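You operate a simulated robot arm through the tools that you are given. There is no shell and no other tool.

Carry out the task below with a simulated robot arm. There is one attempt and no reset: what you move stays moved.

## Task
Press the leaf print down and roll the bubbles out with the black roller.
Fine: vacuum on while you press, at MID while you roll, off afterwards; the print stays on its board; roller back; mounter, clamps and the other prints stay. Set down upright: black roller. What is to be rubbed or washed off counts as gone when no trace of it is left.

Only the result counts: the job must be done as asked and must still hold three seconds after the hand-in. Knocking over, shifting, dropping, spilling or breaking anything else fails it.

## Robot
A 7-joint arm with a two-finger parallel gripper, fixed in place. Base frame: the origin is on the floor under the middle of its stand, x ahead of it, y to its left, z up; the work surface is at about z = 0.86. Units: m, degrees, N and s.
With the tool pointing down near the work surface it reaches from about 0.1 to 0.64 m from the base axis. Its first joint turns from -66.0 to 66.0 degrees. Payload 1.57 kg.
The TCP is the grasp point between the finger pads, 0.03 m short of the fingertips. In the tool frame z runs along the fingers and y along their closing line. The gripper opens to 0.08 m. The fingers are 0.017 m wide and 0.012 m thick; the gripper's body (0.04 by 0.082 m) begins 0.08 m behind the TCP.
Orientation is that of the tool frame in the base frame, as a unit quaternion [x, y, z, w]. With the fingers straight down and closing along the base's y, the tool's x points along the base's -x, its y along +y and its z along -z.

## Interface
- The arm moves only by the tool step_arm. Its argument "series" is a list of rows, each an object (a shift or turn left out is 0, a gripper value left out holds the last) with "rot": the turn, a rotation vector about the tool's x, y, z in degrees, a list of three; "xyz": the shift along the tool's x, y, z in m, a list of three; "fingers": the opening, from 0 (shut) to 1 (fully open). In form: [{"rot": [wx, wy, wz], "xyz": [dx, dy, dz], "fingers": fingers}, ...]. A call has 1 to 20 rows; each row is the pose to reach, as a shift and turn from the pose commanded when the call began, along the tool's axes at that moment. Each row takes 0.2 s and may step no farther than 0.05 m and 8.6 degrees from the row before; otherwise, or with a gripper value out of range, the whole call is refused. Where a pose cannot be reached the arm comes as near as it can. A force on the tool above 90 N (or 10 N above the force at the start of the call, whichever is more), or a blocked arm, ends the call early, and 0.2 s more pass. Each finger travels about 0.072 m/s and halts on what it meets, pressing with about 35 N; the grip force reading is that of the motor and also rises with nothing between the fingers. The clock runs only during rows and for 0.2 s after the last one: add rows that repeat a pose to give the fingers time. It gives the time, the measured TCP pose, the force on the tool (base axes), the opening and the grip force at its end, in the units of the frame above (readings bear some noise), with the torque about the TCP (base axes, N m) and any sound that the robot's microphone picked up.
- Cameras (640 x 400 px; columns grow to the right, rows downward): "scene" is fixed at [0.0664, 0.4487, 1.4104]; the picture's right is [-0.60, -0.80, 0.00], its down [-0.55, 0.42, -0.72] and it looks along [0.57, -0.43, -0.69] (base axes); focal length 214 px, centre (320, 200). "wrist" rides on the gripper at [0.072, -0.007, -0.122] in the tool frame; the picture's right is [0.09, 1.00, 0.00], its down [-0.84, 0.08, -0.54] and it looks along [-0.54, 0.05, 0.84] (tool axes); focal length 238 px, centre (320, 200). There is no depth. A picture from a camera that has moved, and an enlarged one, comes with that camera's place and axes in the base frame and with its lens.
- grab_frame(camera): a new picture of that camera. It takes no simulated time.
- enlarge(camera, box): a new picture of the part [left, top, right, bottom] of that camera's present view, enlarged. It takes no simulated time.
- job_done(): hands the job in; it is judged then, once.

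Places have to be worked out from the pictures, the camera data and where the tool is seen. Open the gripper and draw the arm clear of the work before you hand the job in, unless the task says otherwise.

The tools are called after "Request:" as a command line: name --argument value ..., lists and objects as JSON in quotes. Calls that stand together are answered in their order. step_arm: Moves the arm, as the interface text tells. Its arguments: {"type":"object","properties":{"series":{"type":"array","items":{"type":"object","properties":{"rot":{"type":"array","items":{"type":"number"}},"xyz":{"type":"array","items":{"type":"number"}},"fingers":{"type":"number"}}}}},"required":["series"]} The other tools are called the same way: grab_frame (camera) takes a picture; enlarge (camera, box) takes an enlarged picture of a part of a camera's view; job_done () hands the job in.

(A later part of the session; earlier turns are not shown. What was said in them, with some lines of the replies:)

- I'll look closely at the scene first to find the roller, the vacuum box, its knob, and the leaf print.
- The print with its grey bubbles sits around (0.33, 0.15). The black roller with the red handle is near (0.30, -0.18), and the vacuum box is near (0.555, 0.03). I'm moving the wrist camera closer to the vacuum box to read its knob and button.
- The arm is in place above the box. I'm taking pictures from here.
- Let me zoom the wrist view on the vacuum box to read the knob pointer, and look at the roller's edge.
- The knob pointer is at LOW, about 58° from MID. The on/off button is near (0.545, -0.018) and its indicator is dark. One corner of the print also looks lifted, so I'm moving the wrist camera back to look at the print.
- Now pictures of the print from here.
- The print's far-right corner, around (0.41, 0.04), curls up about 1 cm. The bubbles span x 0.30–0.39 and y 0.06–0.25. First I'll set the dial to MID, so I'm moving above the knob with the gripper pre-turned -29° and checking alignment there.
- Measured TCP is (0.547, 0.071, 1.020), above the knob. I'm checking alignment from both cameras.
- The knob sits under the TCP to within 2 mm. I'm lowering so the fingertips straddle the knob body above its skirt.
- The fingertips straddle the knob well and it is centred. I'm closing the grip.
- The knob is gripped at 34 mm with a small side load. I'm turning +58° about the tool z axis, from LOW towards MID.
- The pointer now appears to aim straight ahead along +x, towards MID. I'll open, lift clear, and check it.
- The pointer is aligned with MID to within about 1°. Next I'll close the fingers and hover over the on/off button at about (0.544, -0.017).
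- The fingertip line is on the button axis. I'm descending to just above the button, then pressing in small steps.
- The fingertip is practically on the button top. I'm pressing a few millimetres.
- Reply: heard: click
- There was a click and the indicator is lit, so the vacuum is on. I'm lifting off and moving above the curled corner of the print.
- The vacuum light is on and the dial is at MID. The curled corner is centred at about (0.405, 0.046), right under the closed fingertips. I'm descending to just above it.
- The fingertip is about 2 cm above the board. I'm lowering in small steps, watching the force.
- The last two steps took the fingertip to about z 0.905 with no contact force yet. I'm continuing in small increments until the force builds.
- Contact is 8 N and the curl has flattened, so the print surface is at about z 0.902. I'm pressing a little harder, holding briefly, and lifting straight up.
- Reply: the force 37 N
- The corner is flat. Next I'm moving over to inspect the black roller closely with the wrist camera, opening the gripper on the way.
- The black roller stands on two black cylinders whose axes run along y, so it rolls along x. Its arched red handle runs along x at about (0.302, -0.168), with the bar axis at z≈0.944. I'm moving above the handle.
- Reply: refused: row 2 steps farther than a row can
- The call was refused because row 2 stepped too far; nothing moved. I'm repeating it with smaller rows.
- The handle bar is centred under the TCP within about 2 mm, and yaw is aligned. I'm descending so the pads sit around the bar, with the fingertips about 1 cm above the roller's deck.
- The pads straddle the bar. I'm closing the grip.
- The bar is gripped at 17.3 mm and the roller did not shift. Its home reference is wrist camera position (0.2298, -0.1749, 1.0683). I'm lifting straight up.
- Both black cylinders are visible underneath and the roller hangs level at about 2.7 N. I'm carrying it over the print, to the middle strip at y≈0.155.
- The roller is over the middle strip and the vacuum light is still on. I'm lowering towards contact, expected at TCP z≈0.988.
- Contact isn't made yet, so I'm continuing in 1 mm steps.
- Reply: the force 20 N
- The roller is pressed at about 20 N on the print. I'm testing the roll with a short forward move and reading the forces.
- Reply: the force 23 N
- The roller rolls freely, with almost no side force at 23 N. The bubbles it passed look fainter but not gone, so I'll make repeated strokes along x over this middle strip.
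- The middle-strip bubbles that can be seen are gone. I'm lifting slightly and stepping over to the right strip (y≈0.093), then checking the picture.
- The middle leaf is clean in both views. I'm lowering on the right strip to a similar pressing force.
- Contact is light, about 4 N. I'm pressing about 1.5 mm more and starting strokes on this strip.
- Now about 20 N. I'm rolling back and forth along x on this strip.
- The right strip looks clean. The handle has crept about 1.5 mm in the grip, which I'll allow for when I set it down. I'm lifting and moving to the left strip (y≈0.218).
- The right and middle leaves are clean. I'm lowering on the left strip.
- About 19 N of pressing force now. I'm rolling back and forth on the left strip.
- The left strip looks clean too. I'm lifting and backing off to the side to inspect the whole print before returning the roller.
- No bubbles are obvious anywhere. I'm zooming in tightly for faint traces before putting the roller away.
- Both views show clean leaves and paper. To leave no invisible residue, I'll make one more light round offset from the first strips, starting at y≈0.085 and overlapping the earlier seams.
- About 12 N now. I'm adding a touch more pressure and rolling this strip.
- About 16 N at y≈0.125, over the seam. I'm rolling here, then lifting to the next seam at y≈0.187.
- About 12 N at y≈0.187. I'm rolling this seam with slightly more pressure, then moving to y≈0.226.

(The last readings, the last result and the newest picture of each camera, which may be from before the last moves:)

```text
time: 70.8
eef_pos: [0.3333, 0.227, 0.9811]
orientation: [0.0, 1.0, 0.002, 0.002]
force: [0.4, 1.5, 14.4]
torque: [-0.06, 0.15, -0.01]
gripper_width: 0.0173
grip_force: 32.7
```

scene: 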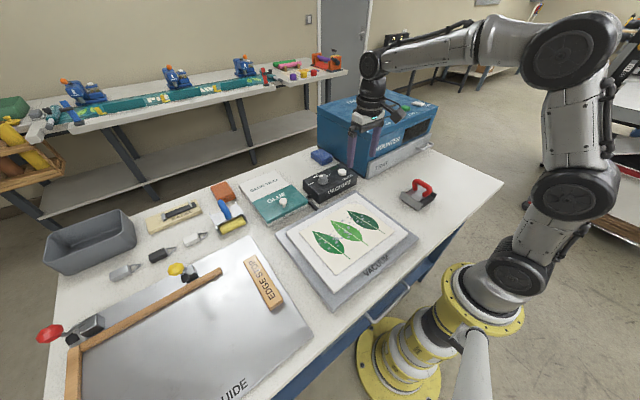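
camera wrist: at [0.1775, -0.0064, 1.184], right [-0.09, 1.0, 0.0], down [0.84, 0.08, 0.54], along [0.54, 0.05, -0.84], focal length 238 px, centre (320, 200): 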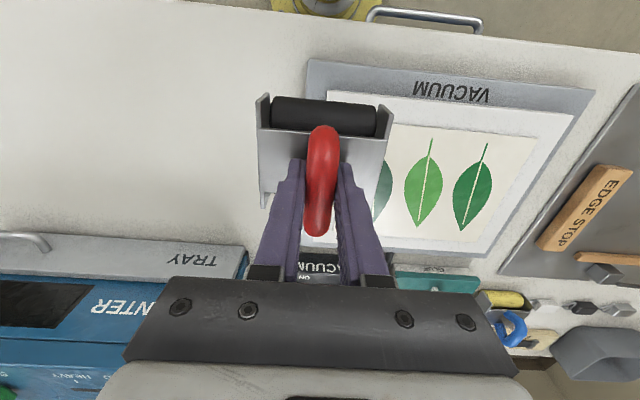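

About 17 N at y≈0.227. I'm rolling the last strip, then lifting away to the side.

Request:
step_arm --series '[{"xyz": [-0.027, 0, 0]}, {"xyz": [-0.054, 0, 0]}, {"xyz": [-0.026, 0, 0]}, {"xyz": [0.002, 0, 0]}, {"xyz": [0.03, 0, 0]}, {"xyz": [0.062, 0, 0]}, {"xyz": [0.03, 0, 0]}, {"xyz": [0.002, 0, 0]}, {"xyz": [-0.026, 0, 0]}, {"xyz": [-0.054, 0, 0]}, {"xyz": [-0.026, 0, 0]}, {"xyz": [0.0, 0, 0]}, {"xyz": [0.0, 0, -0.01]}, {"xyz": [0.0, 0, -0.03]}, {"xyz": [0.0, 0, -0.06]}, {"xyz": [0.0, 0, -0.06]}]'

Request:
step_arm --series '[{"xyz": [0.004, -0.044, 0]}, {"xyz": [0.008, -0.088, 0]}, {"xyz": [0.012, -0.132, 0]}, {"xyz": [0.016, -0.176, 0]}, {"xyz": [0.02, -0.22, 0]}, {"xyz": [0.024, -0.264, 0]}, {"xyz": [0.028, -0.308, 0]}, {"xyz": [0.032, -0.352, 0]}, {"xyz": [0.032, -0.395, 0]}, {"xyz": [0.032, -0.395, 0]}]'

Request:
grab_frame --camera "scene"

Request:
enlarge --camera "scene" --box '[290, 180, 400, 260]'

Request:
enlarge --camera "wrist" --box '[220, 80, 420, 220]'

```text
time: 74.2
eef_pos: [0.3323, 0.2257, 1.0387]
orientation: [0.0, 1.0, -0.001, -0.001]
force: [-0.5, -0.1, -2.7]
torque: [-0.02, 0.05, 0.01]
gripper_width: 0.0174
grip_force: 32.2
```

```text
time: 76.4
eef_pos: [0.3015, -0.1694, 1.0401]
orientation: [0.0, 1.0, 0.0, 0.0]
force: [0.4, 0.2, -3.5]
torque: [0.01, 0.01, 0.01]
gripper_width: 0.0177
grip_force: 32.6
```

```text
taken
```

scene: 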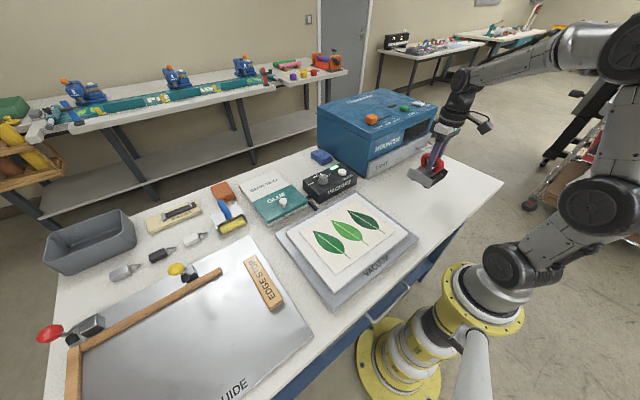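

```text
5.00 times, centred on (345, 220) of scene
camera zoom: at [0.0664, 0.4486, 1.4104], right [-0.6, -0.8, 0.0], down [-0.55, 0.42, -0.72], along [0.57, -0.43, -0.69], focal length 1072 px, centre (195, 100)
```

zoom: 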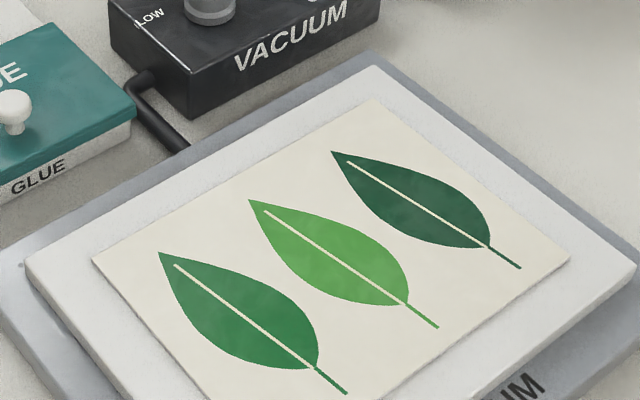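

```text
2.86 times, centred on (320, 150) of wrist
camera zoom: at [0.2296, -0.1751, 1.1625], right [-0.09, 1.0, 0.0], down [0.84, 0.08, 0.54], along [0.54, 0.05, -0.84], focal length 681 px, centre (320, 343)
```

zoom: 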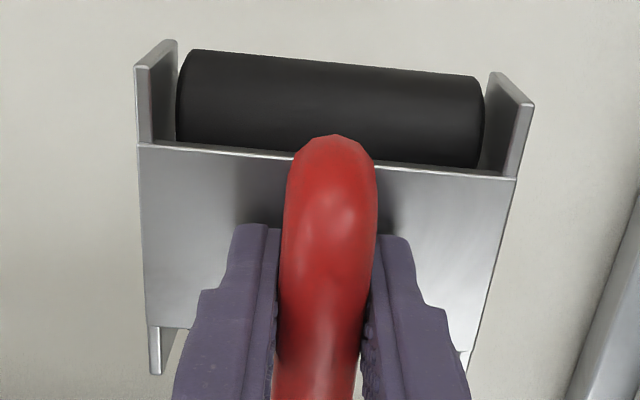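

The print is clean and the roller is back above its home, with xy matching the reference. The handle has slid about 7 mm in the grip, so I'm lowering carefully until the table takes the weight.

Request:
step_arm --series '[{"xyz": [0, 0, 0.03]}, {"xyz": [0, 0, 0.06]}, {"xyz": [0, 0, 0.08]}, {"xyz": [0, 0, 0.092]}, {"xyz": [0, 0, 0.092]}]'

Request:
step_arm --series '[{"xyz": [0, 0, 0.002]}, {"xyz": [0, 0, 0.004]}, {"xyz": [0, 0, 0.006]}, {"xyz": [0, 0, 0.006]}]'

```text
time: 77.6
eef_pos: [0.3006, -0.1688, 0.9473]
orientation: [0.0, 1.0, 0.0, 0.0]
force: [0.1, -0.2, -2.0]
torque: [0.05, 0.01, -0.05]
gripper_width: 0.0174
grip_force: 32.6
```

```text
time: 78.6
eef_pos: [0.3011, -0.1685, 0.9417]
orientation: [0.0, 1.0, 0.0, 0.0]
force: [0.7, -0.7, -3.4]
torque: [-0.02, 0.01, 0.0]
gripper_width: 0.0173
grip_force: 32.2
```

No contact yet, since the force still equals the roller's weight. I'm continuing in 1 mm steps.

Request:
step_arm --series '[{"xyz": [0, 0, 0.001]}, {"xyz": [0, 0, 0.002]}, {"xyz": [0, 0, 0.002]}]'

Request:
step_arm --series '[{"xyz": [0, 0, 0.0005]}, {"xyz": [0, 0, 0.001]}, {"xyz": [0, 0, 0.001]}]'

Request:
enlarge --camera "scene" --box '[385, 155, 455, 215]'

```text
time: 79.4
eef_pos: [0.3009, -0.1685, 0.9399]
orientation: [0.0, 1.0, 0.0, 0.0]
force: [0.4, 0.3, -1.9]
torque: [-0.06, -0.04, 0.0]
gripper_width: 0.0175
grip_force: 32.4
```

```text
time: 80.2
eef_pos: [0.3005, -0.1687, 0.9396]
orientation: [0.0, 1.0, 0.0, 0.002]
force: [0.2, 4.3, 9.0]
torque: [-0.16, -0.09, 0.03]
gripper_width: 0.0174
grip_force: 32.0
```

```text
6.67 times, centred on (420, 185) of scene
camera zoom: at [0.0663, 0.4488, 1.4103], right [-0.6, -0.8, 0.0], down [-0.55, 0.42, -0.72], along [0.57, -0.43, -0.69], focal length 1430 px, centre (-347, 300)
```

zoom: 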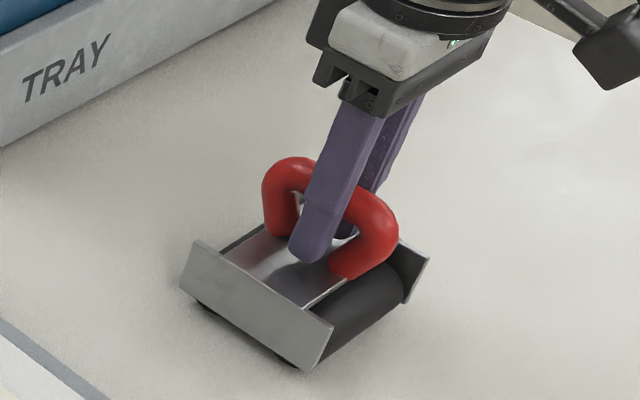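

The table takes the weight, and the roller sits within about 2 mm of its original spot. I'm making a tiny lift-shift-lower correction before releasing.

Request:
step_arm --series '[{"xyz": [0, 0, -0.003]}, {"xyz": [0.0014, -0.002, -0.003]}, {"xyz": [0.0014, -0.002, -0.003]}, {"xyz": [0.0014, -0.002, -0.0005]}, {"xyz": [0.0014, -0.002, -0.0005]}]'

Request:
enlarge --camera "scene" --box '[385, 155, 455, 215]'

```text
time: 81.4
eef_pos: [0.2993, -0.1707, 0.9393]
orientation: [-0.001, 1.0, 0.0, 0.001]
force: [0.8, 1.5, -0.4]
torque: [0.02, -0.11, 0.04]
gripper_width: 0.0178
grip_force: 32.3
```

```text
6.67 times, centred on (420, 185) of scene
camera zoom: at [0.0664, 0.4487, 1.4104], right [-0.6, -0.8, 0.0], down [-0.55, 0.42, -0.72], along [0.57, -0.43, -0.69], focal length 1430 px, centre (-347, 300)
```

zoom: 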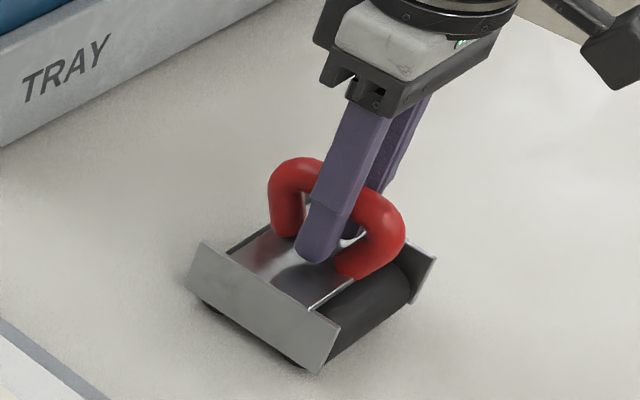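

The roller is now visually at its original spot with its weight mostly on the table. I'm opening the fingers and lifting straight up.

Request:
step_arm --series '[{"fingers": 0.3}, {"fingers": 0.6}, {"fingers": 0.6}, {"fingers": 0.6}, {"fingers": 0.6}]'

Request:
step_arm --series '[{"xyz": [0, 0, -0.02]}, {"xyz": [0, 0, -0.05]}, {"xyz": [0, 0, -0.09]}, {"xyz": [0, 0, -0.1]}, {"xyz": [0, 0, -0.1]}]'

Request:
enlarge --camera "scene" --box '[385, 165, 455, 215]'

Request:
grab_frame --camera "wrist"

```text
time: 82.6
eef_pos: [0.2989, -0.1694, 0.939]
orientation: [0.0, 1.0, 0.0, -0.001]
force: [-0.1, -0.1, -0.2]
torque: [0.01, 0.02, 0.01]
gripper_width: 0.0479
grip_force: 0.1
```

```text
time: 83.8
eef_pos: [0.2989, -0.1714, 1.0404]
orientation: [0.0, 1.0, 0.0, 0.0]
force: [-0.6, -0.1, -0.9]
torque: [-0.01, 0.02, 0.03]
gripper_width: 0.0478
grip_force: 0.0
```

```text
8.00 times, centred on (420, 190) of scene
camera zoom: at [0.0664, 0.4487, 1.4104], right [-0.6, -0.8, 0.0], down [-0.55, 0.42, -0.72], along [0.57, -0.43, -0.69], focal length 1716 px, centre (-480, 280)
```

zoom: 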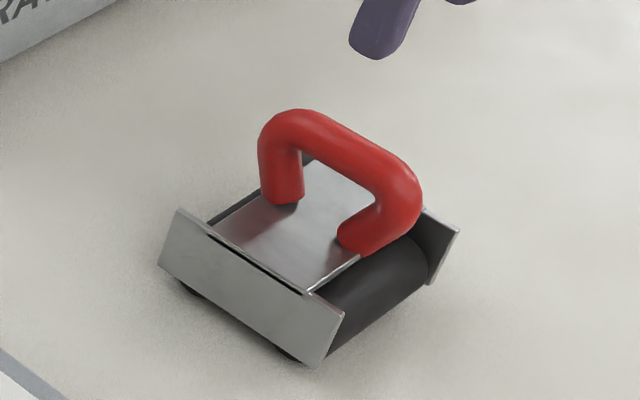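

```text
taken
camera wrist: at [0.2272, -0.1766, 1.1626], right [-0.09, 1.0, 0.0], down [0.84, 0.08, 0.54], along [0.54, 0.05, -0.84], focal length 238 px, centre (320, 200)
```

wrist: 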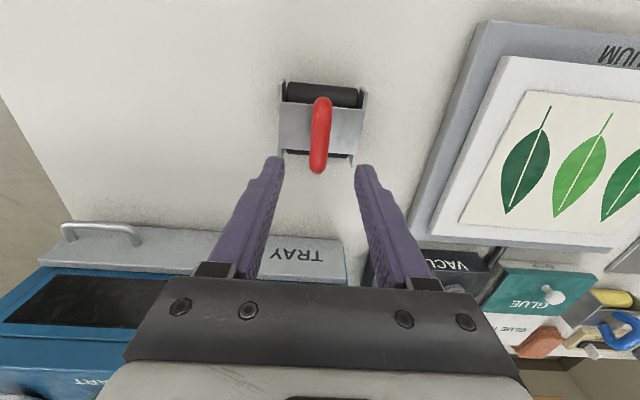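

The roller is home and upright. Next I'll close the fingers and go back over the on/off button, moving sideways first and then forward to stay clear of the mounter.

Request:
step_arm --series '[{"xyz": [0, 0.049, -0.01], "fingers": 0}, {"xyz": [0, 0.098, -0.01]}, {"xyz": [0, 0.1531, -0.01], "fingers": 0}]'

```text
refused: row 3 steps farther than a row can; nothing moved
```

Row 3 was too long and the call was refused. I'm splitting it into smaller rows.

Request:
step_arm --series '[{"xyz": [0, 0.0383, -0.01], "fingers": 0}, {"xyz": [0, 0.0766, -0.01]}, {"xyz": [0, 0.1149, -0.01]}, {"xyz": [0, 0.1531, -0.01]}, {"xyz": [-0.049, 0.1531, -0.01]}, {"xyz": [-0.098, 0.1531, -0.01]}, {"xyz": [-0.147, 0.1531, -0.01]}, {"xyz": [-0.196, 0.1531, -0.01]}, {"xyz": [-0.2429, 0.1531, -0.01]}, {"xyz": [-0.2429, 0.1531, -0.01]}, {"xyz": [-0.2429, 0.1531, 0.03]}, {"xyz": [-0.2429, 0.1531, 0.055]}, {"xyz": [-0.2429, 0.1531, 0.055]}]'

Request:
grab_frame --camera "wrist"

Request:
enlarge --camera "scene" --box '[300, 130, 380, 190]'

```text
time: 86.6
eef_pos: [0.5423, -0.018, 0.9809]
orientation: [0.0, 1.0, 0.0, 0.0]
force: [-0.1, -0.5, -0.5]
torque: [0.0, -0.01, -0.04]
gripper_width: 0.0
grip_force: 21.6
```

```text
taken
camera wrist: at [0.4711, -0.0236, 1.105], right [-0.09, 1.0, 0.0], down [0.84, 0.08, 0.54], along [0.54, 0.05, -0.84], focal length 238 px, centre (320, 200)
```

wrist: 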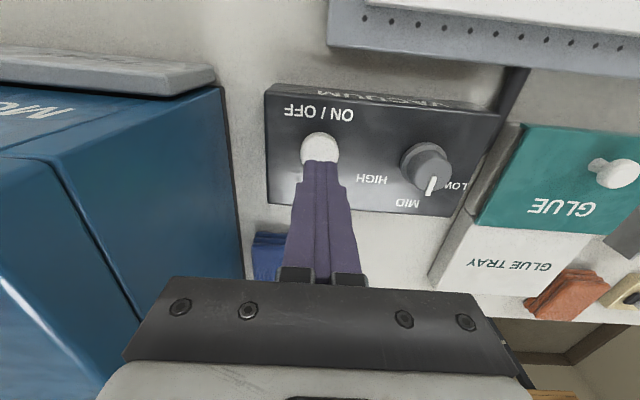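

```text
6.67 times, centred on (340, 160) of scene
camera zoom: at [0.0664, 0.4487, 1.4104], right [-0.6, -0.8, 0.0], down [-0.55, 0.42, -0.72], along [0.57, -0.43, -0.69], focal length 1430 px, centre (187, 467)
```

zoom: 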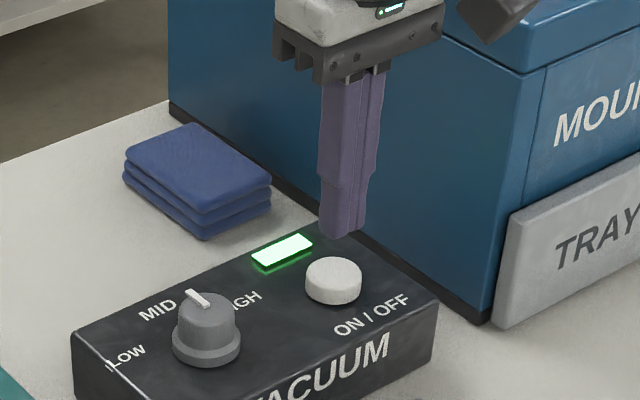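

The light is still on, the pointer is at MID, and the fingertip is over the button. I'm descending and pressing once, as before.

Request:
step_arm --series '[{"xyz": [0.001, 0, 0.015]}, {"xyz": [0.001, 0, 0.027]}, {"xyz": [0.001, 0, 0.03]}, {"xyz": [0.001, 0, 0.032]}, {"xyz": [0.001, 0, 0.034]}, {"xyz": [0.001, 0, 0.034]}]'

Request:
enlarge --camera "scene" --box '[320, 150, 370, 190]'

```text
time: 88.0
eef_pos: [0.5405, -0.0187, 0.95]
orientation: [0.0, 1.0, 0.0, 0.0]
force: [-0.2, 0.9, 3.6]
torque: [0.02, 0.04, 0.01]
gripper_width: 0.0
grip_force: 21.5
heard: click
```

```text
10.00 times, centred on (345, 170) of scene
camera zoom: at [0.0663, 0.4487, 1.4104], right [-0.6, -0.8, 0.0], down [-0.55, 0.42, -0.72], along [0.57, -0.43, -0.69], focal length 2145 px, centre (70, 500)
```

zoom: 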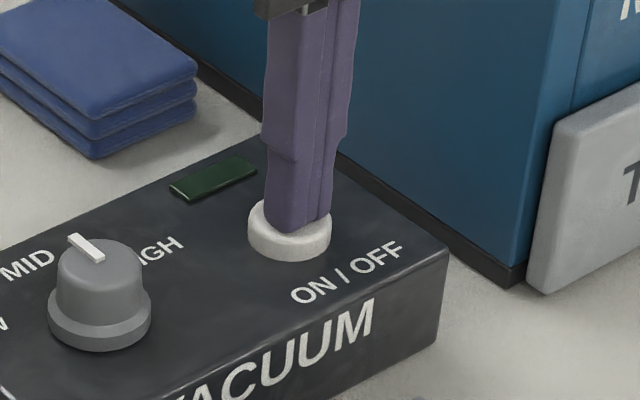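

There was a click and the light is off. I'm lifting straight up, then retreating high and back over a clear area with the gripper open.

Request:
step_arm --series '[{"xyz": [0, 0, -0.02]}, {"xyz": [0, 0, -0.06]}, {"xyz": [0, 0, -0.1]}, {"xyz": [0.045, 0.02, -0.11], "fingers": 1.0}, {"xyz": [0.09, 0.03, -0.12]}, {"xyz": [0.135, 0.03, -0.13]}, {"xyz": [0.18, 0.03, -0.14]}, {"xyz": [0.225, 0.03, -0.15]}, {"xyz": [0.27, 0.0, -0.16]}, {"xyz": [0.29, -0.04, -0.18]}, {"xyz": [0.29, -0.04, -0.18]}]'

Request:
grab_frame --camera "scene"

Request:
grab_frame --camera "wrist"

Request:
enlarge --camera "scene" --box '[270, 150, 410, 250]'

```text
refused: row 4 steps farther than a row can; nothing moved
```

```text
taken
```

scene: 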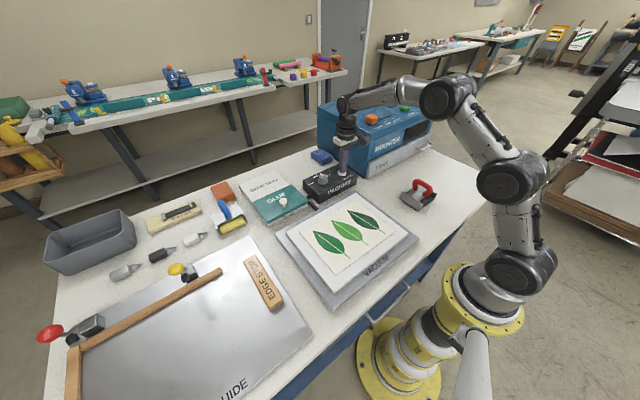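

```text
taken
camera wrist: at [0.4697, -0.0231, 1.0722], right [-0.09, 1.0, 0.0], down [0.84, 0.08, 0.54], along [0.54, 0.05, -0.84], focal length 238 px, centre (320, 200)
```

wrist: 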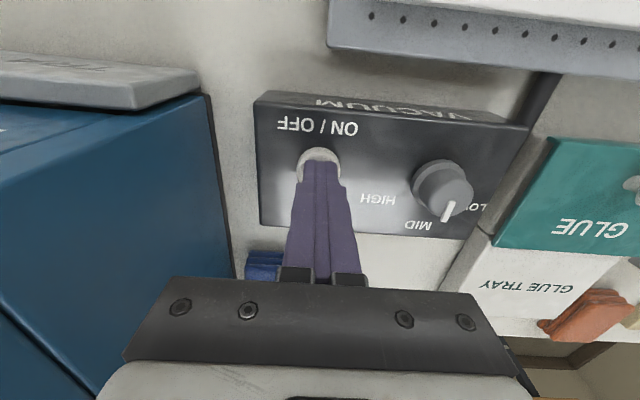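

```text
4.00 times, centred on (340, 200) of scene
camera zoom: at [0.0663, 0.4487, 1.4104], right [-0.6, -0.8, 0.0], down [-0.55, 0.42, -0.72], along [0.57, -0.43, -0.69], focal length 858 px, centre (240, 200)
```

zoom: 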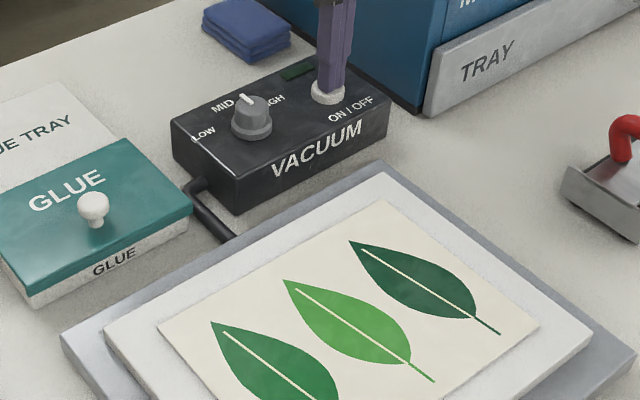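

That call was refused because one row was too long, so the finger is still on the button with the light off. I'm lifting straight up first with smaller rows, then retreating.

Request:
step_arm --series '[{"xyz": [0, 0, -0.02]}, {"xyz": [0, 0, -0.06]}, {"xyz": [0, 0, -0.1]}, {"xyz": [0, 0, -0.13]}, {"xyz": [0.04, 0.01, -0.14], "fingers": 1.0}, {"xyz": [0.08, 0.02, -0.15]}, {"xyz": [0.12, 0.02, -0.16]}, {"xyz": [0.16, 0.02, -0.17]}, {"xyz": [0.2, 0.01, -0.18]}, {"xyz": [0.24, 0.0, -0.19]}, {"xyz": [0.27, -0.02, -0.2]}, {"xyz": [0.27, -0.02, -0.2]}]'

Request:
grab_frame --camera "scene"

Request:
grab_frame --camera "wrist"

Request:
enlarge --camera "scene" --box '[270, 150, 410, 250]'

Request:
enlarge --camera "scene" --box '[300, 195, 390, 265]'

```text
time: 90.6
eef_pos: [0.2709, -0.0383, 1.1495]
orientation: [0.0, 1.0, 0.0, 0.001]
force: [0.3, 0.7, 0.4]
torque: [0.02, -0.01, 0.03]
gripper_width: 0.08
grip_force: 0.1
```

```text
taken
```

scene: 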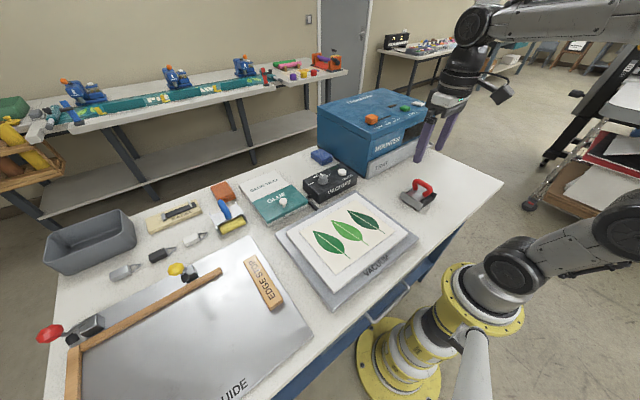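

```text
taken
camera wrist: at [0.1992, -0.0444, 1.272], right [-0.09, 1.0, 0.0], down [0.84, 0.08, 0.54], along [0.54, 0.05, -0.84], focal length 238 px, centre (320, 200)
```

wrist: 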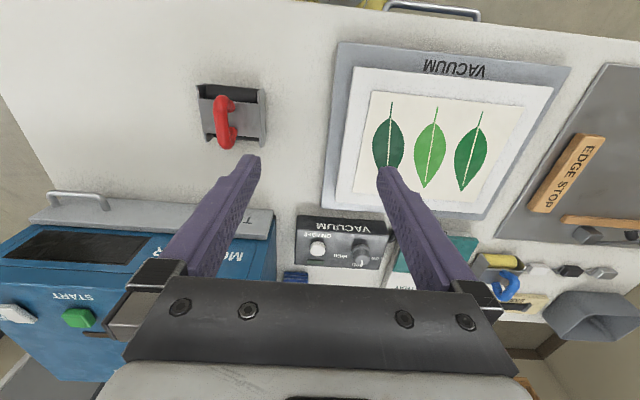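

```text
4.00 times, centred on (340, 200) of scene
camera zoom: at [0.0664, 0.4487, 1.4104], right [-0.6, -0.8, 0.0], down [-0.55, 0.42, -0.72], along [0.57, -0.43, -0.69], focal length 858 px, centre (240, 200)
```

zoom: 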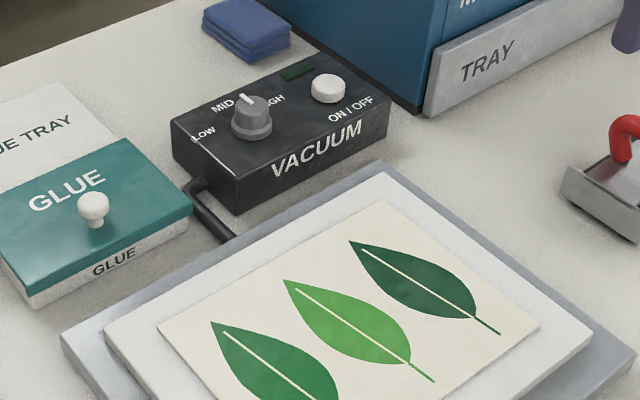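

```text
5.71 times, centred on (345, 230) of scene
camera zoom: at [0.0664, 0.4487, 1.4104], right [-0.6, -0.8, 0.0], down [-0.55, 0.42, -0.72], along [0.57, -0.43, -0.69], focal length 1226 px, centre (177, 29)
```

zoom: 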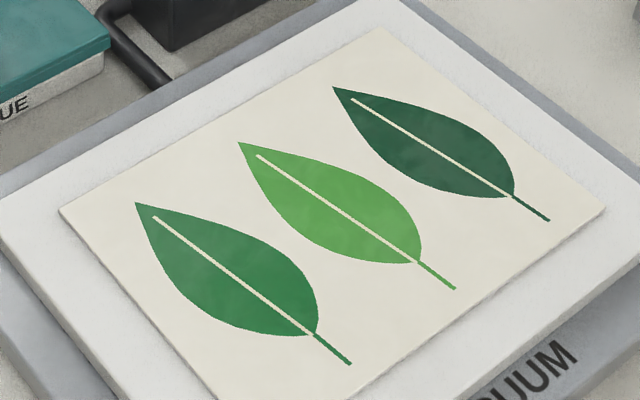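

The vacuum is off, the corner lies flat and the roller is home. I'm taking one last close look at the print and the roller.

Request:
enlarge --camera "wrist" --box '[350, 80, 540, 215]'

Request:
enlarge --camera "scene" --box '[340, 200, 390, 240]'

Request:
enlarge --camera "scene" --box '[385, 165, 455, 215]'

```text
2.96 times, centred on (445, 148) of wrist
camera zoom: at [0.1992, -0.0444, 1.272], right [-0.09, 1.0, 0.0], down [0.84, 0.08, 0.54], along [0.54, 0.05, -0.84], focal length 706 px, centre (-50, 356)
```

zoom: 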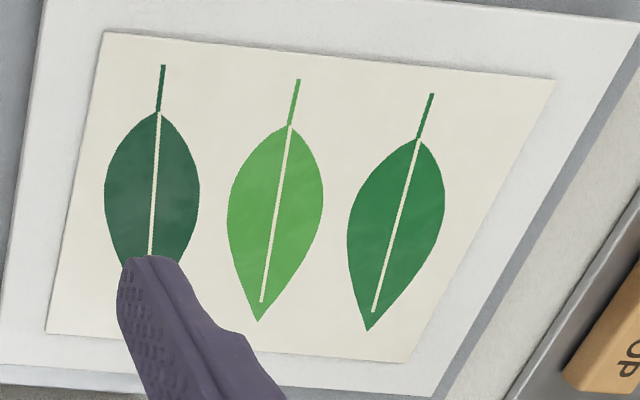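

```text
10.00 times, centred on (365, 220) of scene
camera zoom: at [0.0664, 0.4487, 1.4104], right [-0.6, -0.8, 0.0], down [-0.55, 0.42, -0.72], along [0.57, -0.43, -0.69], focal length 2145 px, centre (-130, 0)
```

zoom: 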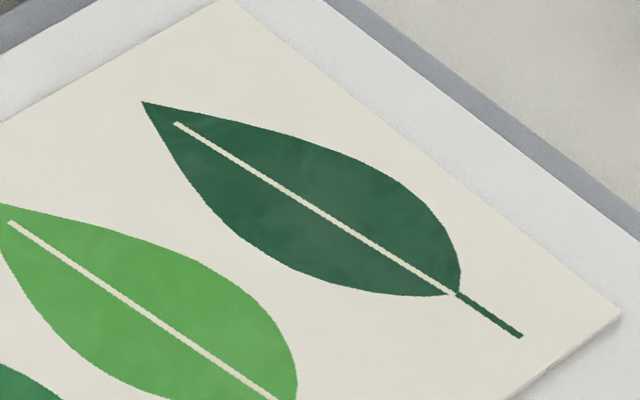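

```text
8.00 times, centred on (420, 190) of scene
camera zoom: at [0.0664, 0.4487, 1.4104], right [-0.6, -0.8, 0.0], down [-0.55, 0.42, -0.72], along [0.57, -0.43, -0.69], focal length 1716 px, centre (-480, 280)
```

zoom: 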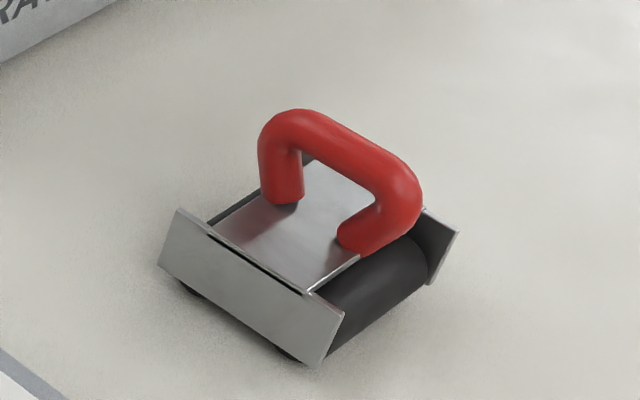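

The final state checks out:
- **Print:** no bubbles, corner flat, still on its board.
- **Vacuum:** off.
- **Roller:** upright in its place.
- **Gripper:** open and clear of the work.

I'm handing in the job.

Request:
job_done

```text
The job is handed in.
```

The leaf print is pressed flat and the bubbles are rolled out; I've handed the job in, but the hand-in gave no verdict back.

- **Press:** with the vacuum on and the dial at MID, I pressed the curled corner down with the closed fingertips. It stayed flat after the vacuum went off.
- **Roll:** I rolled the whole bubble area with the black roller at MID, then went over it again on offset strips. Close-ups from both cameras showed no bubbles left.
- **Print:** it is still on its board, but may have shifted by about 2 mm during the second round of rolling.
- **Roller:** it is upright and back within a millimetre or two of where it started.
- **Vacuum:** it is switched off and the indicator is dark. The dial is still at MID; it was at LOW when I began.

I didn't touch the mounter, the clamps or the other prints. The gripper is open and clear of the work.
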